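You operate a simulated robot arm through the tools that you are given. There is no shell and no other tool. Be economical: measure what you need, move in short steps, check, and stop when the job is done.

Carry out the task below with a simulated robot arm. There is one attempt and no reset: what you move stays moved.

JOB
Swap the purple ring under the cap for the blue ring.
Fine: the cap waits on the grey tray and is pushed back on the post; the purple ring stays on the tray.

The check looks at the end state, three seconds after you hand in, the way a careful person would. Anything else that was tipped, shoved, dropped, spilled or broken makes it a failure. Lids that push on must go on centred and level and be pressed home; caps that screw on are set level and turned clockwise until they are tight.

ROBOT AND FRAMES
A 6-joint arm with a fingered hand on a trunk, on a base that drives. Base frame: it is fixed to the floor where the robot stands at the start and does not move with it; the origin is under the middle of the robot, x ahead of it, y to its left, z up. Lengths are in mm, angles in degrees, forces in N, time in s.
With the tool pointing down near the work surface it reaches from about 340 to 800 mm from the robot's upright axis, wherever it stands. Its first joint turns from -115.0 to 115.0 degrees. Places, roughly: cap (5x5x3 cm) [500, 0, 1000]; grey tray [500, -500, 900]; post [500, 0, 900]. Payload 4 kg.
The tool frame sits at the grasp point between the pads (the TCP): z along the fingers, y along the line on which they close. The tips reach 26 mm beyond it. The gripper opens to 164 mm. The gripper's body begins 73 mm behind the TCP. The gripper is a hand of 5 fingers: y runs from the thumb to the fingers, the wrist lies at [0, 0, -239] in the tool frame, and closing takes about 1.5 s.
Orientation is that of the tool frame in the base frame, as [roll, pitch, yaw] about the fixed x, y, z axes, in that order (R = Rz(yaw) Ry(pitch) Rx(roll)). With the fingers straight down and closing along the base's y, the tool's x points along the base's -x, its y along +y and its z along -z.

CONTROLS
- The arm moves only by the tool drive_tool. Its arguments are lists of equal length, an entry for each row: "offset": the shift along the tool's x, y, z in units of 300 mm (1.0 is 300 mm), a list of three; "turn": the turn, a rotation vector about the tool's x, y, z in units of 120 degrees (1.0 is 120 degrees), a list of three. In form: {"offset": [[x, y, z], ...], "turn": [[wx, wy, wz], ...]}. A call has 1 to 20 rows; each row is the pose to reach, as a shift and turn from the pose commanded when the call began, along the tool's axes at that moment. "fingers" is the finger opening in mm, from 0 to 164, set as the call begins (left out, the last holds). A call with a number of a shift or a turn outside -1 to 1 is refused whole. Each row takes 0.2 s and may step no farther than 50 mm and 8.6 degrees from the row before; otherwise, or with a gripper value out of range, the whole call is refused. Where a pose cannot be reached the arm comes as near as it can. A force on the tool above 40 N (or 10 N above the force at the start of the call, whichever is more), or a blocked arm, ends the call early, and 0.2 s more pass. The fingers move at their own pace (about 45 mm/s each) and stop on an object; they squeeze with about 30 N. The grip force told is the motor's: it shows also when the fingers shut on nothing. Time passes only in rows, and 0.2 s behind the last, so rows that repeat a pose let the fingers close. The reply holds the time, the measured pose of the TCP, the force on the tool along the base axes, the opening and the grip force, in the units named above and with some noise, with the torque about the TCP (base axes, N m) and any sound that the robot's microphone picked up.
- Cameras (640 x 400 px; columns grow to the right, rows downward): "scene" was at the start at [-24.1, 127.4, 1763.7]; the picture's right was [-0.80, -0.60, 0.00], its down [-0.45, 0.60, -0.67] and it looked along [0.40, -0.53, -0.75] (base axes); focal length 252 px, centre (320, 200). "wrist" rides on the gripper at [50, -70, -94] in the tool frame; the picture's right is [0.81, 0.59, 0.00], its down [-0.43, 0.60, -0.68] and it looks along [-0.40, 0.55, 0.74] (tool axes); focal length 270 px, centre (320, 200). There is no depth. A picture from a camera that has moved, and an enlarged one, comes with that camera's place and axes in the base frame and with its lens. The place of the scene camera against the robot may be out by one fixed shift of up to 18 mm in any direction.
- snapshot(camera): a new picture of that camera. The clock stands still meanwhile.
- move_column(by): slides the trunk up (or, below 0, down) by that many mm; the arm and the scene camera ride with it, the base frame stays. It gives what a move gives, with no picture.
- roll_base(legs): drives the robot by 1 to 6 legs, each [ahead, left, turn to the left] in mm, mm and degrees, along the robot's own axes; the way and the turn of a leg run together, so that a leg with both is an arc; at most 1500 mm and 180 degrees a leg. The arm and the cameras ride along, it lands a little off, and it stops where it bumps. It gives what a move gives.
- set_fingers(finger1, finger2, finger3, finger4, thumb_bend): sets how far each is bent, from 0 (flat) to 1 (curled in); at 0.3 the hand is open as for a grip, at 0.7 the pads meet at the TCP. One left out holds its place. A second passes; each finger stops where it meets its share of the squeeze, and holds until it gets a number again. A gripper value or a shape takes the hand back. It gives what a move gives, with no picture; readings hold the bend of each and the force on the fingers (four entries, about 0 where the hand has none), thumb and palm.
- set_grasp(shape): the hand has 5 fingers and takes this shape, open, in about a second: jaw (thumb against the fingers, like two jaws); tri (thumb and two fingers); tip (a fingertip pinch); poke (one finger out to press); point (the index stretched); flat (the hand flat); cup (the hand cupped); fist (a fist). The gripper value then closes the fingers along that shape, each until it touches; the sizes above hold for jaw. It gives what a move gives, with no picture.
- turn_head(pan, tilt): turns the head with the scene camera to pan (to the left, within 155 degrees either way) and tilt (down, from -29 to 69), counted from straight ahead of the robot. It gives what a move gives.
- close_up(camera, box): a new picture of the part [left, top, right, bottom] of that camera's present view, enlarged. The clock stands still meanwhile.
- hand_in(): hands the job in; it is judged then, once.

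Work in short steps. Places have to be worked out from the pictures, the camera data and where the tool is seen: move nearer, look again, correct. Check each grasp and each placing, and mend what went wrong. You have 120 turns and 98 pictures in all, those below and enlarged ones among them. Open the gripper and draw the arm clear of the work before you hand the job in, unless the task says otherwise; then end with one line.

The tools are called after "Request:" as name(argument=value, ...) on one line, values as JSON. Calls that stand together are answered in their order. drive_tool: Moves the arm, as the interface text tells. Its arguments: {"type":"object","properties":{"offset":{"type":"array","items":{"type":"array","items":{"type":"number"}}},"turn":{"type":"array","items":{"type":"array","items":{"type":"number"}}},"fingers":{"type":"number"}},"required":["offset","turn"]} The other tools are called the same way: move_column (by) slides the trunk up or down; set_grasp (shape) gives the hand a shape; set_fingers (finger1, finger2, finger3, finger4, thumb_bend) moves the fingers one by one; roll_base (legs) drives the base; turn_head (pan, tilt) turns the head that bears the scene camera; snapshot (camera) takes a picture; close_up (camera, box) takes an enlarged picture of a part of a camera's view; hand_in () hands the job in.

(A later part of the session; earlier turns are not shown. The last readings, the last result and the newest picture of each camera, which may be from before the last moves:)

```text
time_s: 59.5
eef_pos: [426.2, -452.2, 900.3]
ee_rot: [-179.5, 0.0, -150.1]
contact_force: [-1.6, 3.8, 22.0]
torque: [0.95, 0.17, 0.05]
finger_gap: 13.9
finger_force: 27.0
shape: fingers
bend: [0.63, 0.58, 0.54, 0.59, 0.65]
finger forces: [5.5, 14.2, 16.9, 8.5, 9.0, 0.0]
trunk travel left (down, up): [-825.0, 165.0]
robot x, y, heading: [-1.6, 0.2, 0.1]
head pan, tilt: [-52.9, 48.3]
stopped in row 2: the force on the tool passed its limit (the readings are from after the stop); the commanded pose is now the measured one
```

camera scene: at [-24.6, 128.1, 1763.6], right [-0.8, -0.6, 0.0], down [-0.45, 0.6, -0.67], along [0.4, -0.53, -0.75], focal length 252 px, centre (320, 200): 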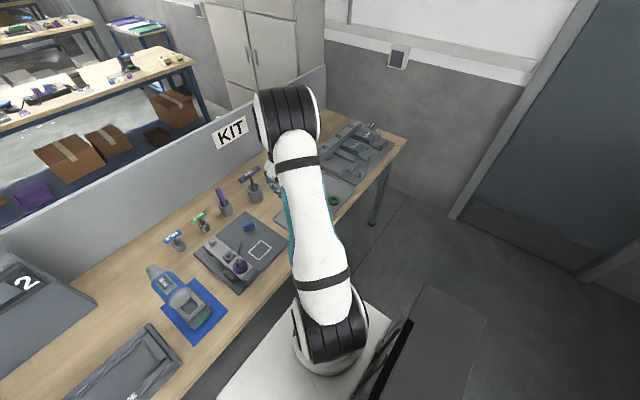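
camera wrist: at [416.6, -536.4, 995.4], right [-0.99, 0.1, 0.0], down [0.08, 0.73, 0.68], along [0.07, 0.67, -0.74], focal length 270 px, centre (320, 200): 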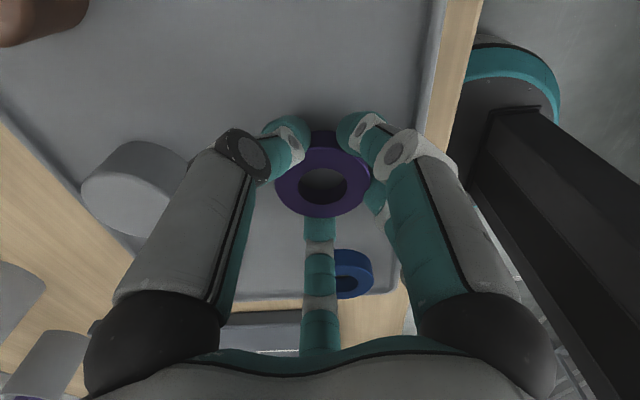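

Contact: finger tips touch the tray and the ring is at the surface. I rise 2 mm and release.

Request:
drive_tool(offset=[[0, 0, -0.008]], turn=[[-0.004, 0, 0]])

Request:
set_fingers(finger1=0.58, finger2=0.55, finger3=0.52, finger4=0.55, thumb_bend=0.58)

Request:
drive_tool(offset=[[0, 0, -0.02], [0, 0, -0.05], [0, 0, -0.12], [0, 0, -0.25], [0, 0, -0.4]], turn=[[0, 0, 0], [0, 0, 0], [0, 0, 0], [0, 0, 0], [0, 0, 0]])

Request:
snapshot(camera="wrist")

```text
time_s: 59.9
eef_pos: [426.6, -451.7, 899.8]
ee_rot: [179.8, -0.1, -150.0]
contact_force: [0.4, 1.0, 7.1]
torque: [0.33, -0.05, -0.01]
finger_gap: 13.8
finger_force: 20.2
shape: fingers
bend: [0.63, 0.59, 0.54, 0.59, 0.65]
finger forces: [5.4, 9.8, 6.0, 8.9, 10.0, 0.0]
trunk travel left (down, up): [-825.0, 165.0]
robot x, y, heading: [-1.4, 1.8, 0.3]
head pan, tilt: [-52.9, 48.3]
```

```text
time_s: 60.9
eef_pos: [425.1, -451.3, 899.5]
ee_rot: [179.8, -0.1, -150.1]
contact_force: [0.3, -0.2, 3.2]
torque: [0.09, -0.01, 0.02]
finger_gap: 25.0
finger_force: 1.7
shape: fingers
bend: [0.57, 0.55, 0.53, 0.56, 0.57]
finger forces: [0.1, 0.1, 2.0, 0.8, 0.0, 0.0]
trunk travel left (down, up): [-825.0, 165.0]
robot x, y, heading: [2.0, -1.0, 0.2]
head pan, tilt: [-52.9, 48.3]
```

```text
time_s: 62.1
eef_pos: [428.6, -451.9, 1021.3]
ee_rot: [179.8, -0.1, -150.0]
contact_force: [-0.3, 0.8, 0.6]
torque: [0.0, -0.01, 0.03]
finger_gap: 25.1
finger_force: 0.2
shape: fingers
bend: [0.57, 0.55, 0.52, 0.55, 0.57]
finger forces: [0.0, 0.1, 0.1, 0.0, 0.0, 0.0]
trunk travel left (down, up): [-825.0, 165.0]
robot x, y, heading: [-0.8, 1.3, 0.3]
head pan, tilt: [-52.9, 48.3]
```

```text
34 pictures are left
camera wrist: at [419.0, -537.1, 1114.9], right [-0.99, 0.1, 0.0], down [0.08, 0.73, 0.68], along [0.07, 0.68, -0.73], focal length 270 px, centre (320, 200)
```

wrist: 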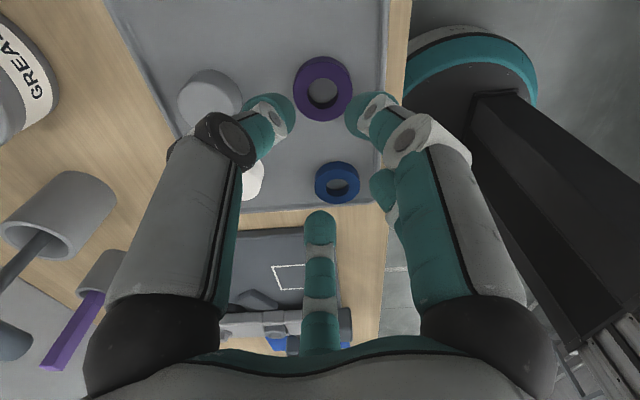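

The purple ring lies flat on the tray. The blue ring is near (420,-348); I fold finger 3 out, pre-shape the others and go above it.

Request:
set_fingers(finger1=0.57, finger2=0.55, finger3=0, finger4=0.55, thumb_bend=0.56)

Request:
drive_tool(offset=[[-0.05, 0.1, 0], [-0.1, 0.2, 0], [-0.151, 0.309, 0.02], [-0.151, 0.309, 0.13], [-0.151, 0.309, 0.237]], turn=[[0.001, 0, 0], [0.001, 0, 0], [0.0015, 0, 0], [0.0015, 0, 0], [0.0015, 0, 0]])

Request:
snapshot(camera="wrist")

```text
time_s: 63.1
eef_pos: [428.4, -452.4, 1021.5]
ee_rot: [179.8, -0.1, -149.9]
contact_force: [-0.3, 0.3, -0.3]
torque: [-0.03, 0.0, -0.03]
finger_gap: 27.5
finger_force: 0.0
shape: fingers
bend: [0.56, 0.55, 0.01, 0.55, 0.56]
finger forces: [0.0, 0.0, 0.0, 0.1, 0.0, 0.1]
trunk travel left (down, up): [-825.0, 165.0]
robot x, y, heading: [-0.0, 2.9, -0.1]
head pan, tilt: [-52.9, 48.3]
```

```text
time_s: 64.3
eef_pos: [420.2, -350.4, 948.8]
ee_rot: [180.0, 0.0, -150.0]
contact_force: [-0.5, -0.1, 0.9]
torque: [0.01, 0.04, -0.01]
finger_gap: 27.2
finger_force: 0.1
shape: fingers
bend: [0.56, 0.55, 0.01, 0.55, 0.56]
finger forces: [0.0, 0.0, 0.0, 0.1, 0.0, 0.0]
trunk travel left (down, up): [-825.0, 165.0]
robot x, y, heading: [-1.9, -1.2, 0.1]
head pan, tilt: [-52.9, 48.3]
```

```text
33 pictures are left
camera wrist: at [411.9, -435.9, 1042.1], right [-0.99, 0.1, 0.0], down [0.08, 0.73, 0.68], along [0.07, 0.67, -0.74], focal length 270 px, centre (320, 200)
```

wrist: 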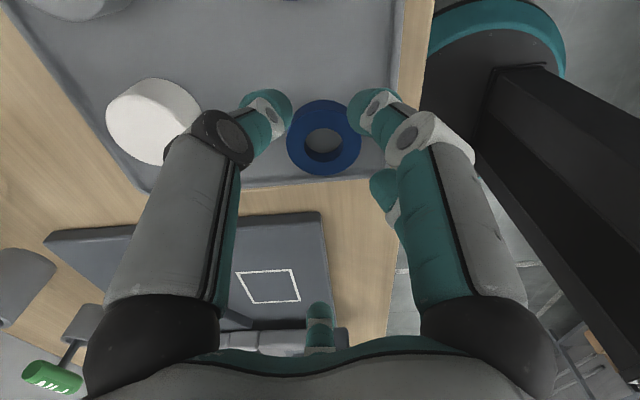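

Blue ring centre ≈(419,-344). I shift 6 mm and lower to TCP ≈902.

Request:
drive_tool(offset=[[-0.007, 0.019, 0.03], [-0.007, 0.019, 0.08], [-0.007, 0.019, 0.12], [-0.007, 0.019, 0.145], [-0.007, 0.019, 0.155]], turn=[[0, 0, 0], [0, 0, 0], [0, 0, 0], [0, 0, 0], [0, 0, 0]])

Request:
close_up(camera="wrist", box=[200, 80, 440, 260])

```text
time_s: 65.5
eef_pos: [418.8, -342.5, 901.6]
ee_rot: [179.9, -0.1, -150.0]
contact_force: [0.9, -0.1, -0.9]
torque: [-0.01, 0.0, 0.0]
finger_gap: 27.0
finger_force: 0.1
shape: fingers
bend: [0.56, 0.55, 0.01, 0.55, 0.56]
finger forces: [0.0, 0.0, 0.1, 0.0, 0.0, 0.1]
trunk travel left (down, up): [-825.0, 165.0]
robot x, y, heading: [2.3, 0.1, -0.0]
head pan, tilt: [-52.9, 48.3]
```

```text
2.22 times, centred on (320, 170) of wrist
camera zoom: at [409.5, -428.4, 995.4], right [-0.99, 0.1, 0.0], down [0.08, 0.73, 0.68], along [0.07, 0.67, -0.74], focal length 601 px, centre (320, 267)
```

zoom: 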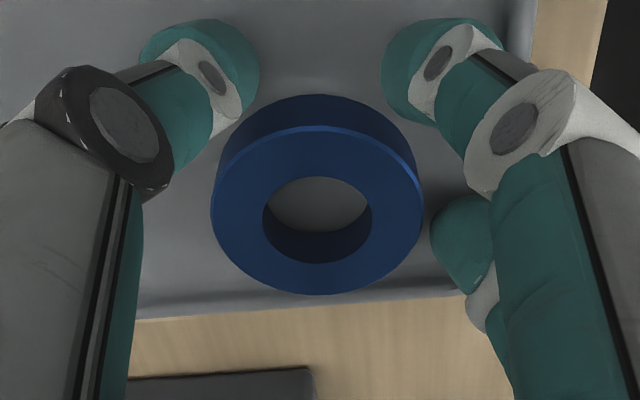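

The ring is centred between the fingers. I close on it.

Request:
set_fingers(finger1=0.7, finger2=0.7, finger4=0.7, thumb_bend=0.7)

Request:
drive_tool(offset=[[0, 0, -0.01], [0, 0, -0.03], [0, 0, -0.06], [0, 0, -0.1]], turn=[[0, 0, 0], [0, 0, 0], [0, 0, 0], [0, 0, 0]])

Request:
snapshot(camera="wrist")

```text
time_s: 66.5
eef_pos: [418.5, -342.5, 903.9]
ee_rot: [180.0, -0.1, -150.0]
contact_force: [-0.5, -0.7, 1.8]
torque: [0.02, -0.01, 0.01]
finger_gap: 13.6
finger_force: 17.0
shape: fingers
bend: [0.63, 0.58, 0.01, 0.59, 0.65]
finger forces: [6.4, 10.1, 0.0, 8.3, 8.8, 0.0]
trunk travel left (down, up): [-825.0, 165.0]
robot x, y, heading: [-0.7, 0.4, 0.1]
head pan, tilt: [-52.9, 48.3]
```

```text
time_s: 67.5
eef_pos: [417.9, -343.0, 933.6]
ee_rot: [180.0, 0.0, -150.0]
contact_force: [-0.2, -1.0, -1.0]
torque: [-0.03, 0.01, 0.03]
finger_gap: 13.6
finger_force: 15.9
shape: fingers
bend: [0.63, 0.58, 0.01, 0.59, 0.65]
finger forces: [6.2, 9.8, 0.1, 7.9, 8.5, 0.1]
trunk travel left (down, up): [-825.0, 165.0]
robot x, y, heading: [3.8, 1.1, -0.0]
head pan, tilt: [-52.9, 48.3]
```

```text
31 pictures are left
camera wrist: at [408.0, -427.8, 1026.4], right [-0.99, 0.1, 0.0], down [0.08, 0.73, 0.68], along [0.07, 0.67, -0.74], focal length 270 px, centre (320, 200)
```

wrist: 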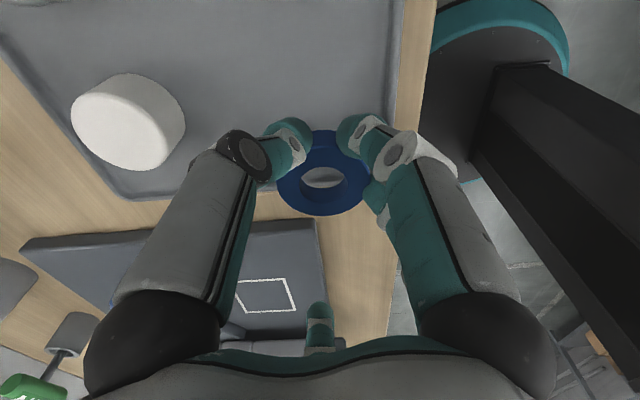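

The blue ring is held level in the same position in the hand as the purple one was. I rise and carry it over the post to TCP (482.6,-50.6).

Request:
drive_tool(offset=[[0, 0, -0.15], [0, 0, -0.3], [0, 0, -0.433]], turn=[[0, 0, 0], [0, 0, 0], [0, 0, 0]])

Request:
drive_tool(offset=[[-0.1, 0.11, 0], [-0.2, 0.22, 0], [-0.3, 0.33, 0], [-0.4, 0.44, 0], [-0.5, 0.55, 0], [-0.6, 0.65, 0], [-0.673, 0.736, 0]], turn=[[0, 0, 0], [0, 0, 0], [0, 0, 0], [0, 0, 0], [0, 0, 0], [0, 0, 0], [0, 0, 0]])

Request:
set_fingers(finger3=0.3)

Request:
snapshot(camera="wrist")

```text
time_s: 68.3
eef_pos: [418.5, -341.7, 1062.4]
ee_rot: [179.9, -0.1, -150.0]
contact_force: [0.6, -0.1, -1.0]
torque: [0.0, -0.01, 0.0]
finger_gap: 13.3
finger_force: 16.5
shape: fingers
bend: [0.63, 0.58, 0.01, 0.59, 0.65]
finger forces: [6.2, 9.6, 0.0, 7.9, 8.6, 0.0]
trunk travel left (down, up): [-825.0, 165.0]
robot x, y, heading: [-0.5, 1.6, -0.1]
head pan, tilt: [-52.9, 48.3]
```

```text
time_s: 69.9
eef_pos: [486.9, -52.1, 1060.1]
ee_rot: [-180.0, -0.1, -150.0]
contact_force: [0.7, 0.0, 0.1]
torque: [-0.03, -0.01, 0.01]
finger_gap: 12.7
finger_force: 16.0
shape: fingers
bend: [0.63, 0.58, 0.01, 0.59, 0.65]
finger forces: [6.1, 9.5, 0.1, 7.9, 8.4, 0.1]
trunk travel left (down, up): [-825.0, 165.0]
robot x, y, heading: [1.0, -0.3, -0.1]
head pan, tilt: [-52.9, 48.3]
```

```text
time_s: 70.9
eef_pos: [486.3, -52.9, 1059.2]
ee_rot: [179.9, -0.2, -150.0]
contact_force: [0.7, 0.3, -0.9]
torque: [-0.02, 0.01, -0.06]
finger_gap: 13.0
finger_force: 15.6
shape: fingers
bend: [0.63, 0.58, 0.3, 0.59, 0.65]
finger forces: [6.2, 9.5, 0.0, 8.0, 8.4, 0.0]
trunk travel left (down, up): [-825.0, 165.0]
robot x, y, heading: [1.3, 1.5, -0.0]
head pan, tilt: [-52.9, 48.3]
```

```text
30 pictures are left
camera wrist: at [477.7, -138.5, 1154.0], right [-0.99, 0.1, 0.0], down [0.08, 0.73, 0.68], along [0.07, 0.67, -0.74], focal length 270 px, centre (320, 200)
```

wrist: 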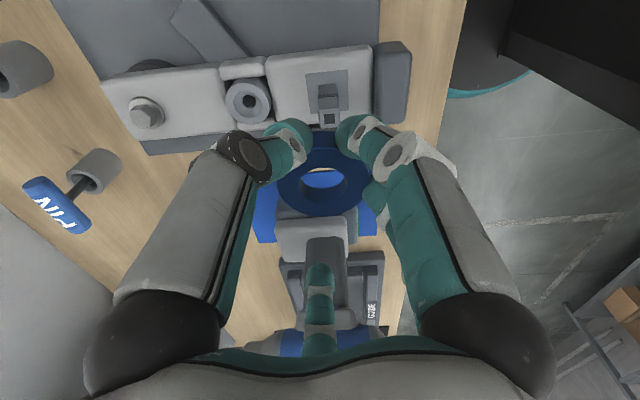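

The tool landed about 4 mm off in x. I correct to (482.7,-50.7) and lower to just above the post for a look.

Request:
drive_tool(offset=[[0.0083, 0.0117, 0], [0.0083, 0.0117, 0.1], [0.0083, 0.0117, 0.18]], turn=[[0, 0, 0], [0, 0, 0], [0, 0, 0]])

Request:
close_up(camera="wrist", box=[220, 80, 420, 240])

Request:
close_up(camera="scene", box=[210, 225, 270, 285])

```text
time_s: 71.7
eef_pos: [479.2, -47.9, 1007.1]
ee_rot: [179.9, -0.2, -150.1]
contact_force: [-0.4, -0.5, -1.4]
torque: [-0.02, -0.01, 0.01]
finger_gap: 13.0
finger_force: 16.1
shape: fingers
bend: [0.63, 0.58, 0.3, 0.59, 0.65]
finger forces: [6.1, 9.5, 0.0, 8.0, 8.3, 0.0]
trunk travel left (down, up): [-825.0, 165.0]
robot x, y, heading: [1.0, -0.2, -0.1]
head pan, tilt: [-52.9, 48.3]
```

```text
2.50 times, centred on (320, 160) of wrist
camera zoom: at [471.8, -133.8, 1101.1], right [-0.99, 0.1, 0.0], down [0.08, 0.73, 0.68], along [0.07, 0.67, -0.74], focal length 676 px, centre (320, 300)
```

zoom: 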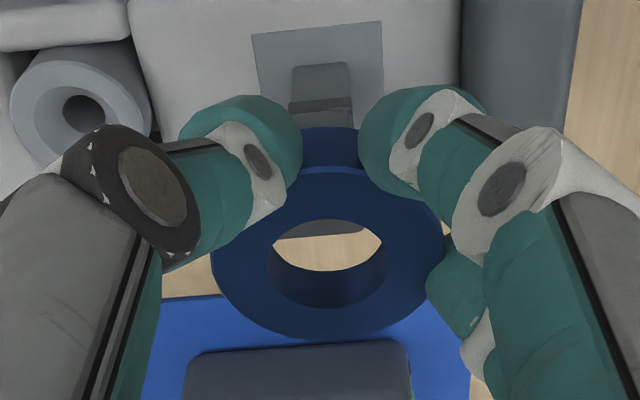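

```text
6.67 times, centred on (240, 255) of scene
camera zoom: at [-23.9, 127.6, 1763.7], right [-0.8, -0.6, 0.0], down [-0.45, 0.59, -0.67], along [0.4, -0.53, -0.75], focal length 1680 px, centre (853, -167)
```

zoom: 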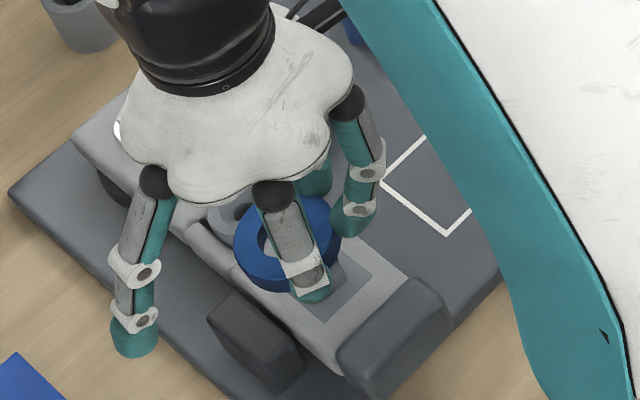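

Ring centre reads ≈(479,-44.6) against the post at ≈(480.3,-47). I nudge 2.5 mm toward −y and lower 12 mm to see whether the post enters the hole.

Request:
drive_tool(offset=[[-0.001, -0.009, 0], [-0.001, -0.009, 0.02], [-0.001, -0.009, 0.04]], turn=[[0, 0, 0], [0, 0, 0], [0, 0, 0]])

Request:
close_up(camera="wrist", box=[220, 80, 420, 240])

```text
time_s: 72.5
eef_pos: [480.3, -52.5, 995.1]
ee_rot: [179.9, -0.1, -150.1]
contact_force: [-1.0, -7.7, 4.0]
torque: [-0.25, 0.08, 0.01]
finger_gap: 12.9
finger_force: 18.2
shape: fingers
bend: [0.63, 0.58, 0.3, 0.59, 0.65]
finger forces: [8.4, 8.7, 0.1, 7.5, 11.9, 0.1]
trunk travel left (down, up): [-825.0, 165.0]
robot x, y, heading: [1.0, -3.6, -0.1]
head pan, tilt: [-52.9, 48.3]
```

```text
2.50 times, centred on (320, 160) of wrist
camera zoom: at [472.1, -138.0, 1088.7], right [-0.99, 0.11, 0.0], down [0.08, 0.73, 0.68], along [0.07, 0.67, -0.74], focal length 676 px, centre (320, 300)
```

zoom: 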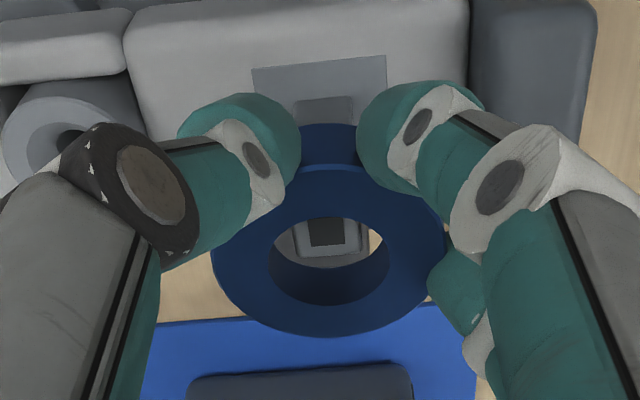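

The post shows inside the hole, and the −7.7 N y force plus triangulation (post ≈(480,-51), top ≈971) say the ring should go a bit more to −y. I nudge 3.5 mm.

Request:
drive_tool(offset=[[0.003, -0.005, 0], [0.0058, -0.0101, 0]], turn=[[0, 0, 0], [0, 0, 0]])

Request:
drive_tool(offset=[[0, 0, 0.01], [0, 0, 0.02]], turn=[[0, 0, 0], [0, 0, 0]])

```text
time_s: 73.1
eef_pos: [481.3, -52.0, 995.2]
ee_rot: [180.0, -0.1, -150.0]
contact_force: [-0.2, -0.1, -0.8]
torque: [0.02, 0.02, -0.04]
finger_gap: 12.6
finger_force: 15.9
shape: fingers
bend: [0.64, 0.58, 0.3, 0.59, 0.65]
finger forces: [6.0, 9.6, 0.1, 7.8, 8.4, 0.0]
trunk travel left (down, up): [-825.0, 165.0]
robot x, y, heading: [-1.6, 3.6, -0.1]
head pan, tilt: [-52.9, 48.3]
```

```text
time_s: 73.7
eef_pos: [480.6, -54.0, 990.6]
ee_rot: [-179.9, 0.0, -149.9]
contact_force: [1.2, 0.1, -1.2]
torque: [0.0, 0.02, 0.03]
finger_gap: 12.4
finger_force: 16.2
shape: fingers
bend: [0.64, 0.58, 0.3, 0.59, 0.65]
finger forces: [5.9, 9.5, 0.0, 7.9, 8.4, 0.0]
trunk travel left (down, up): [-825.0, 165.0]
robot x, y, heading: [-0.1, -1.2, 0.1]
head pan, tilt: [-52.9, 48.3]
```

The side force is gone, so the ring is free around the post. I lower on down to about 8 mm above the bar.

Request:
drive_tool(offset=[[0, 0, 0.03], [0, 0, 0.06], [0, 0, 0.09], [0, 0, 0.105]], turn=[[0, 0, 0], [0, 0, 0], [0, 0, 0], [0, 0, 0]])

Request:
close_up(camera="wrist", box=[220, 80, 420, 240])

```text
time_s: 74.7
eef_pos: [481.0, -55.1, 957.4]
ee_rot: [180.0, -0.1, -150.0]
contact_force: [-0.2, -0.2, -1.2]
torque: [-0.02, 0.01, -0.01]
finger_gap: 12.5
finger_force: 16.3
shape: fingers
bend: [0.64, 0.58, 0.3, 0.59, 0.65]
finger forces: [5.9, 9.6, 0.0, 7.9, 8.4, 0.0]
trunk travel left (down, up): [-825.0, 165.0]
robot x, y, heading: [-1.0, -1.0, -0.1]
head pan, tilt: [-52.9, 48.3]
```

```text
2.50 times, centred on (320, 160) of wrist
camera zoom: at [472.0, -140.8, 1050.9], right [-0.99, 0.1, 0.0], down [0.08, 0.73, 0.68], along [0.07, 0.67, -0.74], focal length 676 px, centre (320, 300)
```

zoom: 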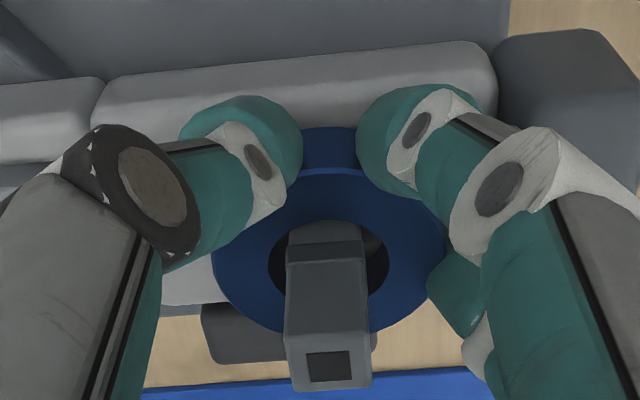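

The ring sits around the post, well centred. I creep down to touch the bar.

Request:
drive_tool(offset=[[0, 0, 0.007], [0, 0, 0.013], [0, 0, 0.018]], turn=[[0, 0, 0], [0, 0, 0], [0, 0, 0]])

```text
time_s: 75.5
eef_pos: [479.8, -55.1, 953.8]
ee_rot: [180.0, 0.0, -150.0]
contact_force: [0.0, -3.1, 7.5]
torque: [0.13, 0.09, 0.06]
finger_gap: 12.7
finger_force: 18.0
shape: fingers
bend: [0.64, 0.58, 0.3, 0.59, 0.65]
finger forces: [6.7, 11.0, 0.0, 9.1, 9.8, 0.0]
trunk travel left (down, up): [-825.0, 165.0]
robot x, y, heading: [0.8, -1.3, -0.0]
head pan, tilt: [-52.9, 48.3]
```

Even contact on all four: the ring is on the bar. I release gently.

Request:
set_fingers(finger1=0.6, finger2=0.56, finger4=0.56, thumb_bend=0.61)

Request:
drive_tool(offset=[[0, 0, -0.01], [0, 0, -0.03], [0, 0, -0.08], [0, 0, -0.18], [0, 0, -0.28]], turn=[[0, 0, 0], [0, 0, 0], [0, 0, 0], [0, 0, 0], [0, 0, 0]])

Request:
snapshot(camera="wrist")

```text
time_s: 76.5
eef_pos: [480.6, -54.1, 953.6]
ee_rot: [180.0, -0.1, -150.1]
contact_force: [3.0, 1.0, -0.2]
torque: [0.01, -0.03, -0.09]
finger_gap: 16.7
finger_force: 1.3
shape: fingers
bend: [0.6, 0.57, 0.3, 0.56, 0.61]
finger forces: [0.0, 3.0, 0.1, 0.0, 0.1, 0.0]
trunk travel left (down, up): [-825.0, 165.0]
robot x, y, heading: [1.1, -1.3, -0.0]
head pan, tilt: [-52.9, 48.3]
```

```text
time_s: 77.7
eef_pos: [479.9, -56.0, 1038.1]
ee_rot: [-180.0, -0.1, -150.0]
contact_force: [0.2, -0.9, 0.4]
torque: [0.0, -0.03, 0.0]
finger_gap: 16.4
finger_force: 0.2
shape: fingers
bend: [0.6, 0.56, 0.3, 0.56, 0.61]
finger forces: [0.2, 0.1, 0.0, 0.0, 0.0, 0.0]
trunk travel left (down, up): [-825.0, 165.0]
robot x, y, heading: [2.0, -0.4, -0.1]
head pan, tilt: [-52.9, 48.3]
```

```text
25 pictures are left
camera wrist: at [471.6, -141.6, 1132.2], right [-0.99, 0.1, 0.0], down [0.08, 0.73, 0.68], along [0.07, 0.67, -0.74], focal length 270 px, centre (320, 200)
```

wrist: 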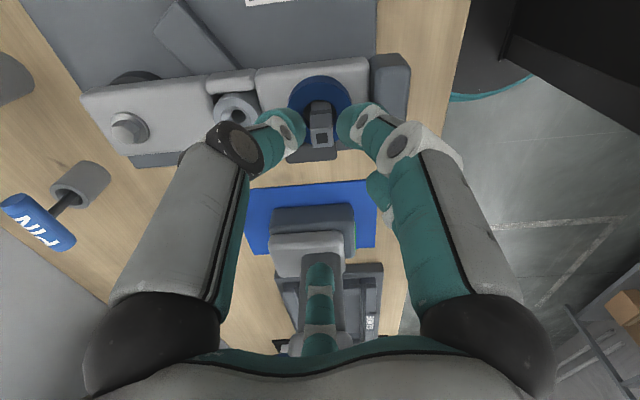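

The blue ring lies flat around the post. Now the cap: I stay at this yaw, pre-shape all five fingers open to 0.5, and move above the tray.

Request:
set_fingers(finger1=0.5, finger2=0.5, finger3=0.5, finger4=0.5, thumb_bend=0.5)

Request:
drive_tool(offset=[[0.056, -0.138, 0], [0.112, -0.276, 0], [0.168, -0.414, 0], [0.224, -0.552, 0], [0.28, -0.69, 0], [0.336, -0.83, 0], [0.39, -0.968, 0]], turn=[[0, 0, 0], [0, 0, 0], [0, 0, 0], [0, 0, 0], [0, 0, 0], [0, 0, 0], [0, 0, 0]])

Request:
close_up(camera="wrist", box=[220, 20, 460, 200])

Request:
drive_tool(offset=[[0, 0, 0.1], [0, 0, 0.2]], turn=[[0, 0, 0], [0, 0, 0]])

Request:
close_up(camera="wrist", box=[220, 50, 460, 230])

```text
time_s: 78.7
eef_pos: [480.7, -56.1, 1038.1]
ee_rot: [180.0, 0.0, -149.9]
contact_force: [-0.1, -0.3, 0.0]
torque: [0.0, -0.01, 0.03]
finger_gap: 42.2
finger_force: 0.2
shape: fingers
bend: [0.5, 0.5, 0.5, 0.5, 0.5]
finger forces: [0.0, 0.0, 0.0, 0.0, 0.0, 0.1]
trunk travel left (down, up): [-825.0, 165.0]
robot x, y, heading: [-2.5, -0.3, 0.1]
head pan, tilt: [-52.9, 48.3]
```

```text
time_s: 80.3
eef_pos: [526.0, -363.6, 1034.2]
ee_rot: [179.9, 0.1, -150.0]
contact_force: [-0.6, -0.8, 0.2]
torque: [-0.02, 0.03, 0.05]
finger_gap: 41.9
finger_force: 0.1
shape: fingers
bend: [0.5, 0.5, 0.5, 0.5, 0.5]
finger forces: [0.0, 0.0, 0.1, 0.1, 0.0, 0.1]
trunk travel left (down, up): [-825.0, 165.0]
robot x, y, heading: [-2.4, 1.8, 0.1]
head pan, tilt: [-52.9, 48.3]
```

```text
2.22 times, centred on (340, 110) of wrist
camera zoom: at [516.6, -450.4, 1127.9], right [-0.99, 0.11, 0.0], down [0.08, 0.73, 0.68], along [0.07, 0.67, -0.74], focal length 601 px, centre (276, 400)
```

zoom: 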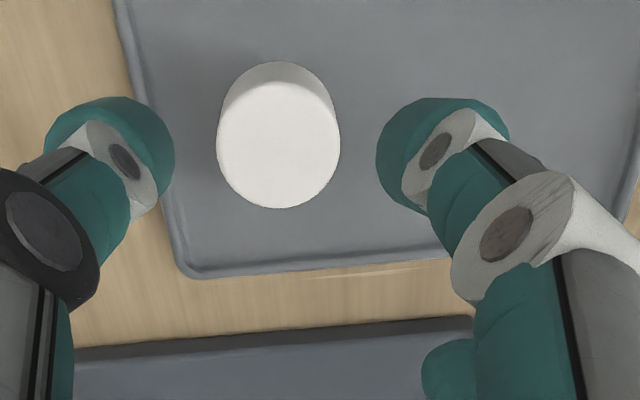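

```text
time_s: 80.9
eef_pos: [524.9, -365.7, 975.9]
ee_rot: [180.0, -0.1, -150.0]
contact_force: [0.2, 0.6, -0.1]
torque: [0.0, 0.0, 0.03]
finger_gap: 42.1
finger_force: 0.1
shape: fingers
bend: [0.5, 0.5, 0.5, 0.5, 0.5]
finger forces: [0.0, 0.0, 0.0, 0.0, 0.1, 0.0]
trunk travel left (down, up): [-825.0, 165.0]
robot x, y, heading: [-3.4, 1.3, -0.2]
head pan, tilt: [-52.9, 48.3]
```

```text
2.22 times, centred on (340, 140) of wrist
camera zoom: at [516.7, -450.9, 1069.2], right [-0.99, 0.1, 0.0], down [0.08, 0.73, 0.68], along [0.07, 0.67, -0.74], focal length 601 px, centre (276, 333)
```

zoom: 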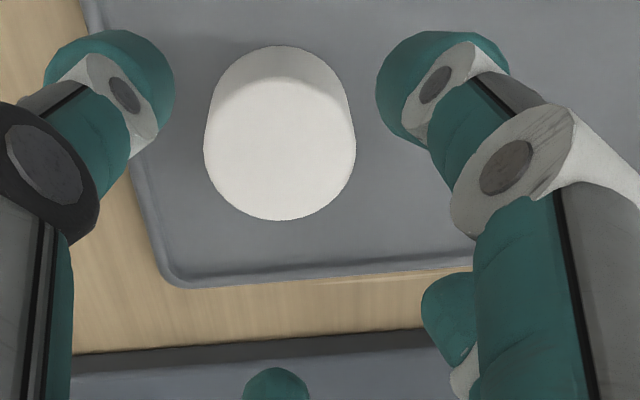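

Two views agree: cap top z≈899 at (523.5,-370), diameter ≈45 (so it sat at z≈977 on the post at ≈(480,-51)). I tighten the pre-shape to 0.57, centre, and lower to TCP 903.

Request:
set_fingers(finger1=0.57, finger2=0.57, finger3=0.57, finger4=0.57, thumb_bend=0.57)

Request:
drive_tool(offset=[[0.012, -0.011, 0], [0.012, -0.011, 0.08], [0.012, -0.011, 0.16], [0.012, -0.011, 0.21], [0.012, -0.011, 0.24]], turn=[[0, 0, 0], [0, 0, 0], [0, 0, 0], [0, 0, 0], [0, 0, 0]])

Request:
close_up(camera="wrist", box=[200, 80, 440, 260])

```text
time_s: 81.9
eef_pos: [524.5, -364.6, 977.1]
ee_rot: [-180.0, -0.1, -150.0]
contact_force: [-0.1, 0.3, 0.1]
torque: [-0.03, 0.0, 0.01]
finger_gap: 27.8
finger_force: 0.1
shape: fingers
bend: [0.56, 0.56, 0.56, 0.56, 0.56]
finger forces: [0.0, 0.1, 0.1, 0.0, 0.0, 0.0]
trunk travel left (down, up): [-825.0, 165.0]
robot x, y, heading: [3.2, 2.1, 0.0]
head pan, tilt: [-52.9, 48.3]
```

```text
time_s: 83.1
eef_pos: [523.1, -369.4, 905.0]
ee_rot: [-180.0, -0.1, -150.1]
contact_force: [0.6, -0.1, -1.1]
torque: [0.04, 0.01, -0.03]
finger_gap: 27.7
finger_force: 0.0
shape: fingers
bend: [0.56, 0.56, 0.56, 0.56, 0.56]
finger forces: [0.1, 0.0, 0.1, 0.1, 0.1, 0.0]
trunk travel left (down, up): [-825.0, 165.0]
robot x, y, heading: [-1.0, 1.6, 0.2]
head pan, tilt: [-52.9, 48.3]
```

```text
2.22 times, centred on (320, 170) of wrist
camera zoom: at [513.2, -455.7, 998.7], right [-0.99, 0.1, 0.0], down [0.08, 0.73, 0.68], along [0.07, 0.67, -0.74], focal length 601 px, centre (320, 267)
```

zoom: 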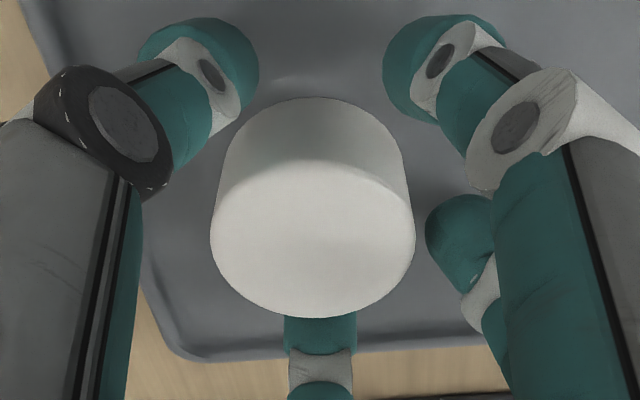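

I nudge 2.5 mm toward −y, then close all five fingers.

Request:
drive_tool(offset=[[0.004, -0.0072, 0.004], [0.004, -0.0072, 0.004]], turn=[[0, 0, 0], [0, 0, 0]])

Request:
set_fingers(finger1=0.7, finger2=0.7, finger3=0.7, finger4=0.7, thumb_bend=0.7)

Request:
close_up(camera="wrist", box=[200, 80, 440, 260])

```text
time_s: 83.7
eef_pos: [523.2, -373.2, 903.5]
ee_rot: [179.9, -0.1, -150.0]
contact_force: [0.1, 0.0, -0.1]
torque: [0.0, -0.01, -0.03]
finger_gap: 27.9
finger_force: 0.1
shape: fingers
bend: [0.56, 0.56, 0.56, 0.56, 0.56]
finger forces: [0.0, 0.1, 0.0, 0.0, 0.1, 0.0]
trunk travel left (down, up): [-825.0, 165.0]
robot x, y, heading: [-1.8, -1.8, -0.1]
head pan, tilt: [-52.9, 48.3]
```

```text
time_s: 84.7
eef_pos: [523.8, -372.4, 903.6]
ee_rot: [-180.0, 0.0, -150.1]
contact_force: [0.4, -0.9, 1.2]
torque: [0.03, -0.01, 0.0]
finger_gap: 16.0
finger_force: 22.9
shape: fingers
bend: [0.62, 0.6, 0.6, 0.61, 0.63]
finger forces: [7.4, 8.3, 8.5, 8.0, 12.9, 0.1]
trunk travel left (down, up): [-825.0, 165.0]
robot x, y, heading: [-0.7, -2.0, -0.2]
head pan, tilt: [-52.9, 48.3]
```

```text
2.22 times, centred on (320, 170) of wrist
camera zoom: at [514.1, -458.5, 997.1], right [-0.99, 0.1, 0.0], down [0.08, 0.73, 0.68], along [0.07, 0.67, -0.74], focal length 601 px, centre (320, 267)
```

zoom: 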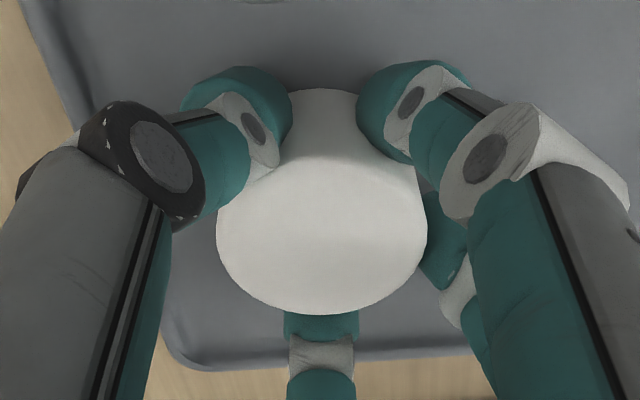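

The cap is held symmetrically by five fingers (≈17 mm below TCP at its top). Reworking all views consistently, the post/cap axis is ≈(479,-48) with post top ≈968. I lift and carry the cap to TCP (479,-52).

Request:
drive_tool(offset=[[0, 0, -0.02], [0, 0, -0.1], [0, 0, -0.25], [0, 0, -0.4], [0, 0, -0.45]], turn=[[0, 0, 0], [0, 0, 0], [0, 0, 0], [0, 0, 0], [0, 0, 0]])

Request:
drive_tool(offset=[[-0.058, 0.14, 0], [-0.116, 0.28, 0], [-0.174, 0.42, 0], [-0.232, 0.56, 0], [-0.29, 0.7, 0], [-0.348, 0.85, 0], [-0.404, 0.998, 0], [-0.404, 0.998, 0]], turn=[[0, 0, 0], [0, 0, 0], [0, 0, 0], [0, 0, 0], [0, 0, 0], [0, 0, 0], [0, 0, 0], [0, 0, 0]])

Request:
close_up(camera="wrist", box=[220, 60, 440, 240])

Request:
close_up(camera="scene", box=[210, 225, 270, 285])

```text
time_s: 85.9
eef_pos: [522.2, -370.9, 1038.3]
ee_rot: [179.9, -0.1, -150.1]
contact_force: [-0.2, -0.6, 0.9]
torque: [0.01, -0.03, 0.03]
finger_gap: 15.8
finger_force: 22.2
shape: fingers
bend: [0.62, 0.6, 0.6, 0.61, 0.63]
finger forces: [7.2, 8.1, 8.5, 8.0, 12.6, 0.1]
trunk travel left (down, up): [-825.0, 165.0]
robot x, y, heading: [-0.9, 3.4, 0.0]
head pan, tilt: [-52.9, 48.3]
```

```text
time_s: 87.7
eef_pos: [483.6, -52.6, 1039.2]
ee_rot: [179.9, -0.1, -149.9]
contact_force: [-0.1, -0.2, -0.4]
torque: [-0.01, -0.03, 0.01]
finger_gap: 15.6
finger_force: 22.2
shape: fingers
bend: [0.62, 0.6, 0.6, 0.61, 0.63]
finger forces: [7.1, 7.6, 8.8, 7.8, 12.4, 0.1]
trunk travel left (down, up): [-825.0, 165.0]
robot x, y, heading: [-1.5, -1.0, -0.0]
head pan, tilt: [-52.9, 48.3]
```

```text
2.22 times, centred on (330, 150) of wrist
camera zoom: at [473.8, -138.3, 1132.6], right [-0.99, 0.11, 0.0], down [0.08, 0.73, 0.68], along [0.07, 0.67, -0.74], focal length 601 px, centre (298, 311)
```

zoom: 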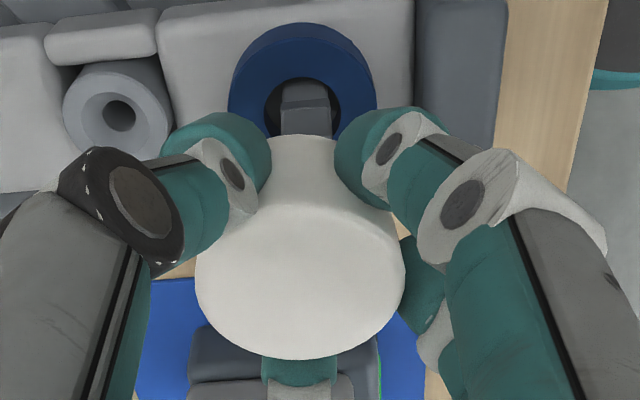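

```text
6.67 times, centred on (240, 255) of scene
camera zoom: at [-23.8, 126.6, 1763.7], right [-0.8, -0.6, 0.0], down [-0.45, 0.6, -0.67], along [0.4, -0.53, -0.75], focal length 1680 px, centre (853, -167)
```

zoom: 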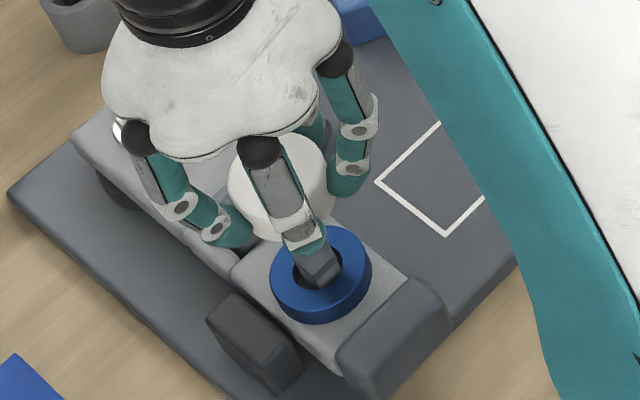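

Scene and wrist views agree the cap is within ~1.5 mm of the post axis (slightly +x). I shift 1.3 mm, and lower toward the post top, watching forces.

Request:
drive_tool(offset=[[0.0046, 0.0007, 0.03], [0.0046, 0.0007, 0.06], [0.0046, 0.0007, 0.085]], turn=[[0, 0, 0], [0, 0, 0], [0, 0, 0]])

Request:
close_up(camera="scene", box=[210, 225, 270, 285])

Request:
close_up(camera="wrist", box=[220, 60, 440, 240])

```text
time_s: 88.5
eef_pos: [478.9, -52.7, 1014.6]
ee_rot: [180.0, -0.1, -150.0]
contact_force: [0.7, -0.1, -0.7]
torque: [0.03, 0.02, 0.03]
finger_gap: 15.4
finger_force: 21.7
shape: fingers
bend: [0.62, 0.6, 0.6, 0.61, 0.63]
finger forces: [7.1, 7.6, 8.8, 7.8, 12.4, 0.0]
trunk travel left (down, up): [-825.0, 165.0]
robot x, y, heading: [1.3, 1.0, 0.2]
head pan, tilt: [-52.9, 48.3]
```

```text
6.67 times, centred on (240, 255) of scene
camera zoom: at [-24.0, 127.4, 1763.7], right [-0.8, -0.6, 0.0], down [-0.45, 0.59, -0.67], along [0.4, -0.53, -0.75], focal length 1680 px, centre (853, -167)
```

zoom: 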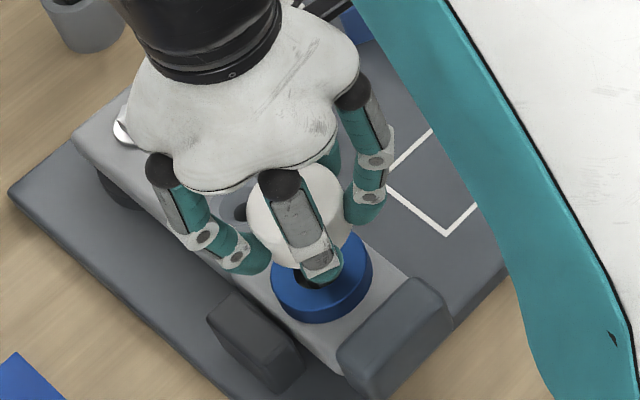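

```text
2.22 times, centred on (330, 150) of wrist
camera zoom: at [470.4, -138.2, 1106.8], right [-0.99, 0.11, 0.0], down [0.08, 0.73, 0.68], along [0.07, 0.67, -0.74], focal length 601 px, centre (298, 311)
```

zoom: 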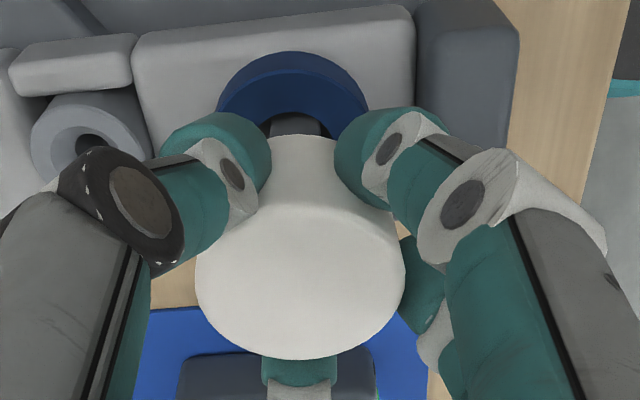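

Estimates put the cap about 2 mm too far toward −x and ~1.5 mm toward −y. I correct and feel downward for the post.

Request:
drive_tool(offset=[[-0.0083, 0.001, 0], [-0.0083, 0.001, 0.015], [-0.0083, 0.001, 0.03]], turn=[[0, 0, 0], [0, 0, 0], [0, 0, 0]])

Request:
drive_tool(offset=[[0, 0, 0.007], [0, 0, 0.014]], turn=[[0, 0, 0], [0, 0, 0]])

```text
time_s: 89.3
eef_pos: [480.9, -51.2, 1003.7]
ee_rot: [180.0, -0.1, -150.1]
contact_force: [1.0, -0.4, -0.5]
torque: [-0.02, 0.03, -0.02]
finger_gap: 15.7
finger_force: 21.8
shape: fingers
bend: [0.62, 0.6, 0.6, 0.61, 0.63]
finger forces: [7.1, 7.6, 8.8, 7.9, 12.4, 0.0]
trunk travel left (down, up): [-825.0, 165.0]
robot x, y, heading: [-2.3, 1.3, -0.3]
head pan, tilt: [-52.9, 48.3]
```

```text
time_s: 89.9
eef_pos: [479.9, -51.1, 1000.4]
ee_rot: [-179.9, -0.1, -150.0]
contact_force: [-0.6, 0.0, -0.6]
torque: [0.04, 0.03, 0.02]
finger_gap: 15.5
finger_force: 22.2
shape: fingers
bend: [0.62, 0.6, 0.6, 0.61, 0.63]
finger forces: [7.1, 7.5, 8.9, 7.8, 12.4, 0.0]
trunk travel left (down, up): [-825.0, 165.0]
robot x, y, heading: [2.1, 1.3, 0.1]
head pan, tilt: [-52.9, 48.3]
```

No contact yet; lower further in small steps.

Request:
drive_tool(offset=[[0, 0, 0.007], [0, 0, 0.014]], turn=[[0, 0, 0], [0, 0, 0]])

Request:
drive_tool(offset=[[0, 0, 0.007], [0, 0, 0.014]], turn=[[0, 0, 0], [0, 0, 0]])

```text
time_s: 90.5
eef_pos: [481.6, -51.0, 995.2]
ee_rot: [179.9, -0.1, -150.1]
contact_force: [-0.8, 0.5, -0.1]
torque: [0.01, -0.02, 0.01]
finger_gap: 15.8
finger_force: 21.8
shape: fingers
bend: [0.62, 0.6, 0.6, 0.61, 0.63]
finger forces: [7.1, 7.6, 8.8, 7.9, 12.4, 0.0]
trunk travel left (down, up): [-825.0, 165.0]
robot x, y, heading: [-0.0, 0.0, -0.1]
head pan, tilt: [-52.9, 48.3]
```

```text
time_s: 91.1
eef_pos: [479.9, -51.1, 991.8]
ee_rot: [180.0, -0.1, -150.0]
contact_force: [0.2, -0.6, 0.3]
torque: [-0.02, 0.02, -0.03]
finger_gap: 15.8
finger_force: 22.5
shape: fingers
bend: [0.62, 0.6, 0.6, 0.61, 0.63]
finger forces: [7.2, 7.5, 8.8, 8.0, 12.3, 0.0]
trunk travel left (down, up): [-825.0, 165.0]
robot x, y, heading: [-1.0, 1.4, 0.2]
head pan, tilt: [-52.9, 48.3]
```

Still free at 992; continuing and looking at the scene view.

Request:
drive_tool(offset=[[0, 0, 0.006], [0, 0, 0.012]], turn=[[0, 0, 0], [0, 0, 0]])

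Request:
close_up(camera="scene", box=[210, 225, 270, 285])

```text
time_s: 91.7
eef_pos: [479.4, -50.5, 989.0]
ee_rot: [-180.0, -0.1, -150.1]
contact_force: [-1.1, 0.3, -1.2]
torque: [0.03, -0.01, 0.01]
finger_gap: 15.7
finger_force: 21.9
shape: fingers
bend: [0.62, 0.6, 0.6, 0.61, 0.63]
finger forces: [7.1, 7.4, 8.8, 7.9, 12.3, 0.1]
trunk travel left (down, up): [-825.0, 165.0]
robot x, y, heading: [-2.4, -1.8, 0.1]
head pan, tilt: [-52.9, 48.3]
```

```text
6.67 times, centred on (240, 255) of scene
camera zoom: at [-24.1, 127.6, 1763.7], right [-0.8, -0.6, 0.0], down [-0.45, 0.59, -0.67], along [0.4, -0.53, -0.75], focal length 1680 px, centre (853, -167)
```

zoom: 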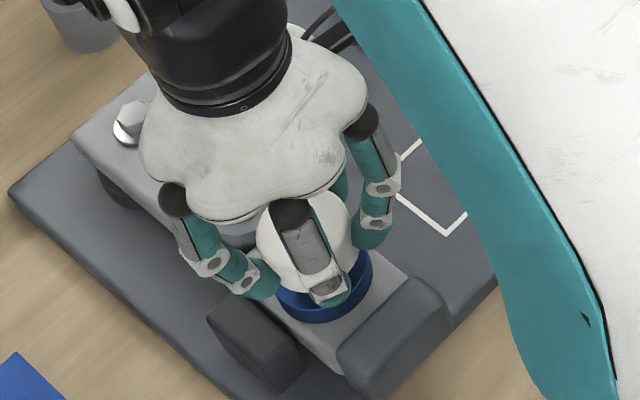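

The cap nearly matches its original picture position. I keep lowering until it seats.

Request:
drive_tool(offset=[[0, 0, 0.006], [0, 0, 0.012]], turn=[[0, 0, 0], [0, 0, 0]])

Request:
drive_tool(offset=[[0, 0, 0.006], [0, 0, 0.012]], turn=[[0, 0, 0], [0, 0, 0]])

```text
time_s: 92.3
eef_pos: [479.2, -50.7, 986.8]
ee_rot: [-179.9, -0.1, -150.0]
contact_force: [-0.2, -0.5, 1.1]
torque: [0.03, 0.02, -0.01]
finger_gap: 15.6
finger_force: 22.0
shape: fingers
bend: [0.62, 0.6, 0.6, 0.61, 0.63]
finger forces: [7.1, 7.6, 8.9, 7.9, 12.4, 0.0]
trunk travel left (down, up): [-825.0, 165.0]
robot x, y, heading: [-0.8, 1.4, 0.0]
head pan, tilt: [-52.9, 48.3]
```

```text
time_s: 92.9
eef_pos: [479.9, -50.0, 983.8]
ee_rot: [-179.9, 0.3, -150.0]
contact_force: [1.9, -2.6, 29.4]
torque: [-0.01, -0.02, 0.01]
finger_gap: 15.4
finger_force: 26.1
shape: fingers
bend: [0.62, 0.6, 0.6, 0.62, 0.63]
finger forces: [9.0, 8.0, 10.0, 9.2, 14.9, 0.1]
trunk travel left (down, up): [-825.0, 165.0]
robot x, y, heading: [-1.4, 0.0, 0.0]
head pan, tilt: [-52.9, 48.3]
```

Firm, torque-free contact at TCP 984 — about the expected seat height. I press a little more.

Request:
drive_tool(offset=[[0, 0, 0.004], [0, 0, 0.008]], turn=[[0, 0, 0], [0, 0, 0]])

Request:
close_up(camera="wrist", box=[220, 60, 440, 240])

Request:
close_up(camera="scene", box=[210, 225, 270, 285])

```text
time_s: 93.5
eef_pos: [481.2, -50.0, 980.9]
ee_rot: [-179.8, 0.3, -150.0]
contact_force: [-3.1, -3.1, 20.8]
torque: [-0.05, 0.15, 0.01]
finger_gap: 14.5
finger_force: 24.9
shape: fingers
bend: [0.62, 0.6, 0.6, 0.62, 0.64]
finger forces: [9.0, 9.6, 10.0, 8.2, 13.3, 0.1]
trunk travel left (down, up): [-825.0, 165.0]
robot x, y, heading: [-0.3, -1.5, -0.0]
head pan, tilt: [-52.9, 48.3]
stopped in row 2: the force on the tool passed its limit (the readings are from after the stop); the commanded pose is now the measured one
```

```text
2.22 times, centred on (330, 150) of wrist
camera zoom: at [471.2, -136.9, 1075.0], right [-0.99, 0.1, -0.01], down [0.07, 0.73, 0.68], along [0.08, 0.67, -0.74], focal length 601 px, centre (298, 311)
```

zoom: 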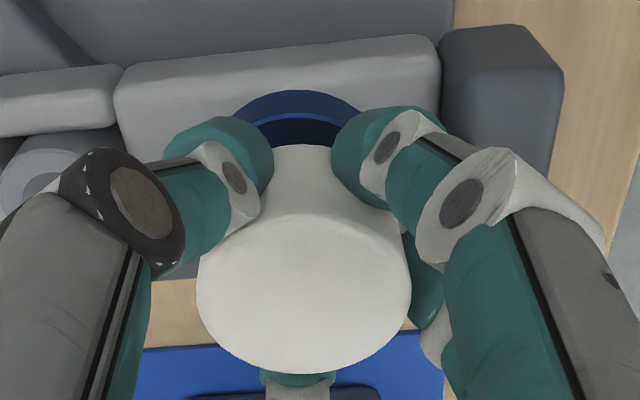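

```text
6.67 times, centred on (240, 255) of scene
camera zoom: at [-26.6, 127.4, 1763.4], right [-0.8, -0.6, 0.0], down [-0.45, 0.6, -0.67], along [0.4, -0.53, -0.75], focal length 1680 px, centre (853, -167)
```

zoom: 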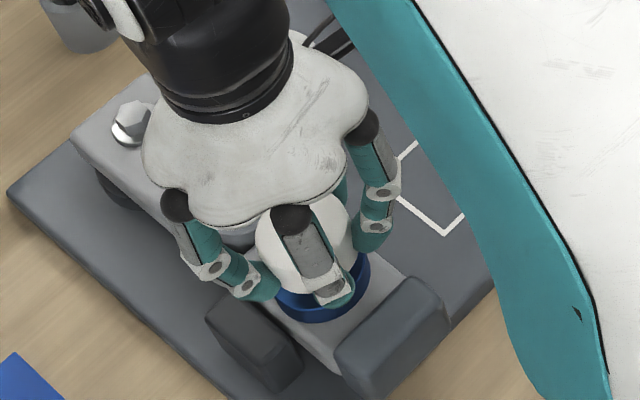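

The cap now stops at top z≈970 — the original height — and the fingers slip on it. I release, rise and inspect.

Request:
set_fingers(finger1=0.56, finger2=0.55, finger3=0.55, finger4=0.55, thumb_bend=0.57)

Request:
drive_tool(offset=[[0, 0, -0.02], [0, 0, -0.06], [0, 0, -0.12], [0, 0, -0.2]], turn=[[0, 0.0025, 0], [0, 0.0025, 0], [0, 0.0025, 0], [0, 0.0025, 0]])

Request:
close_up(camera="wrist", box=[220, 40, 440, 220])

Request:
close_up(camera="scene", box=[210, 225, 270, 285])

```text
time_s: 94.5
eef_pos: [481.7, -51.0, 980.4]
ee_rot: [-179.9, 0.1, -150.0]
contact_force: [0.1, 0.7, -0.4]
torque: [0.03, 0.03, 0.0]
finger_gap: 27.3
finger_force: 0.0
shape: fingers
bend: [0.56, 0.55, 0.55, 0.55, 0.56]
finger forces: [0.1, 0.0, 0.0, 0.0, 0.0, 0.0]
trunk travel left (down, up): [-825.0, 165.0]
robot x, y, heading: [-2.3, -3.7, -0.1]
head pan, tilt: [-52.9, 48.3]
```

```text
time_s: 95.5
eef_pos: [480.7, -49.6, 1041.1]
ee_rot: [-179.9, -0.2, -150.0]
contact_force: [-0.2, 0.8, 0.6]
torque: [0.0, -0.02, -0.02]
finger_gap: 27.3
finger_force: 0.1
shape: fingers
bend: [0.56, 0.55, 0.55, 0.55, 0.56]
finger forces: [0.0, 0.0, 0.0, 0.0, 0.1, 0.1]
trunk travel left (down, up): [-825.0, 165.0]
robot x, y, heading: [-2.1, 2.2, 0.2]
head pan, tilt: [-52.9, 48.3]
```

```text
2.22 times, centred on (330, 130) of wrist
camera zoom: at [471.5, -135.2, 1135.1], right [-0.99, 0.1, 0.0], down [0.08, 0.73, 0.67], along [0.07, 0.67, -0.74], focal length 601 px, centre (298, 356)
```

zoom: 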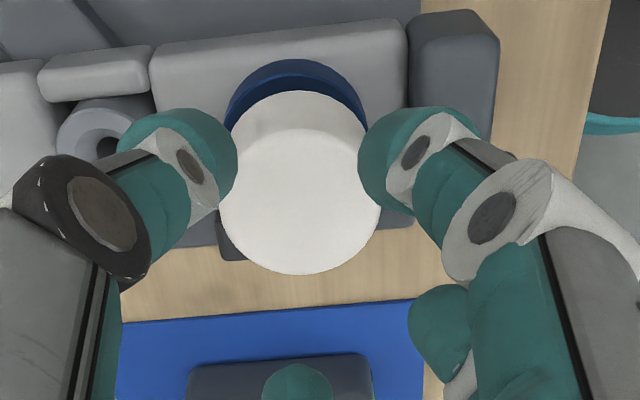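

```text
6.67 times, centred on (240, 255) of scene
camera zoom: at [-25.1, 127.6, 1763.6], right [-0.8, -0.6, 0.0], down [-0.45, 0.6, -0.67], along [0.4, -0.53, -0.75], focal length 1680 px, centre (853, -167)
```

zoom: 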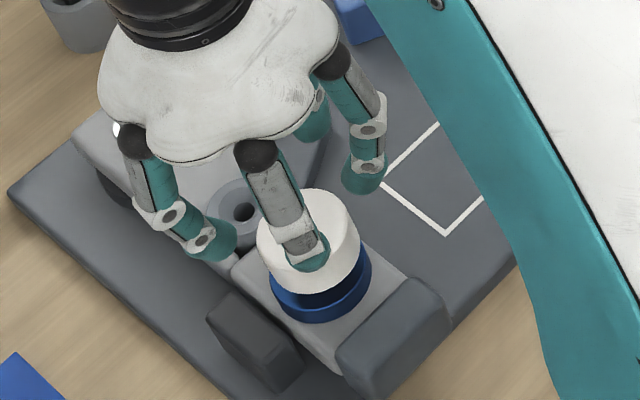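

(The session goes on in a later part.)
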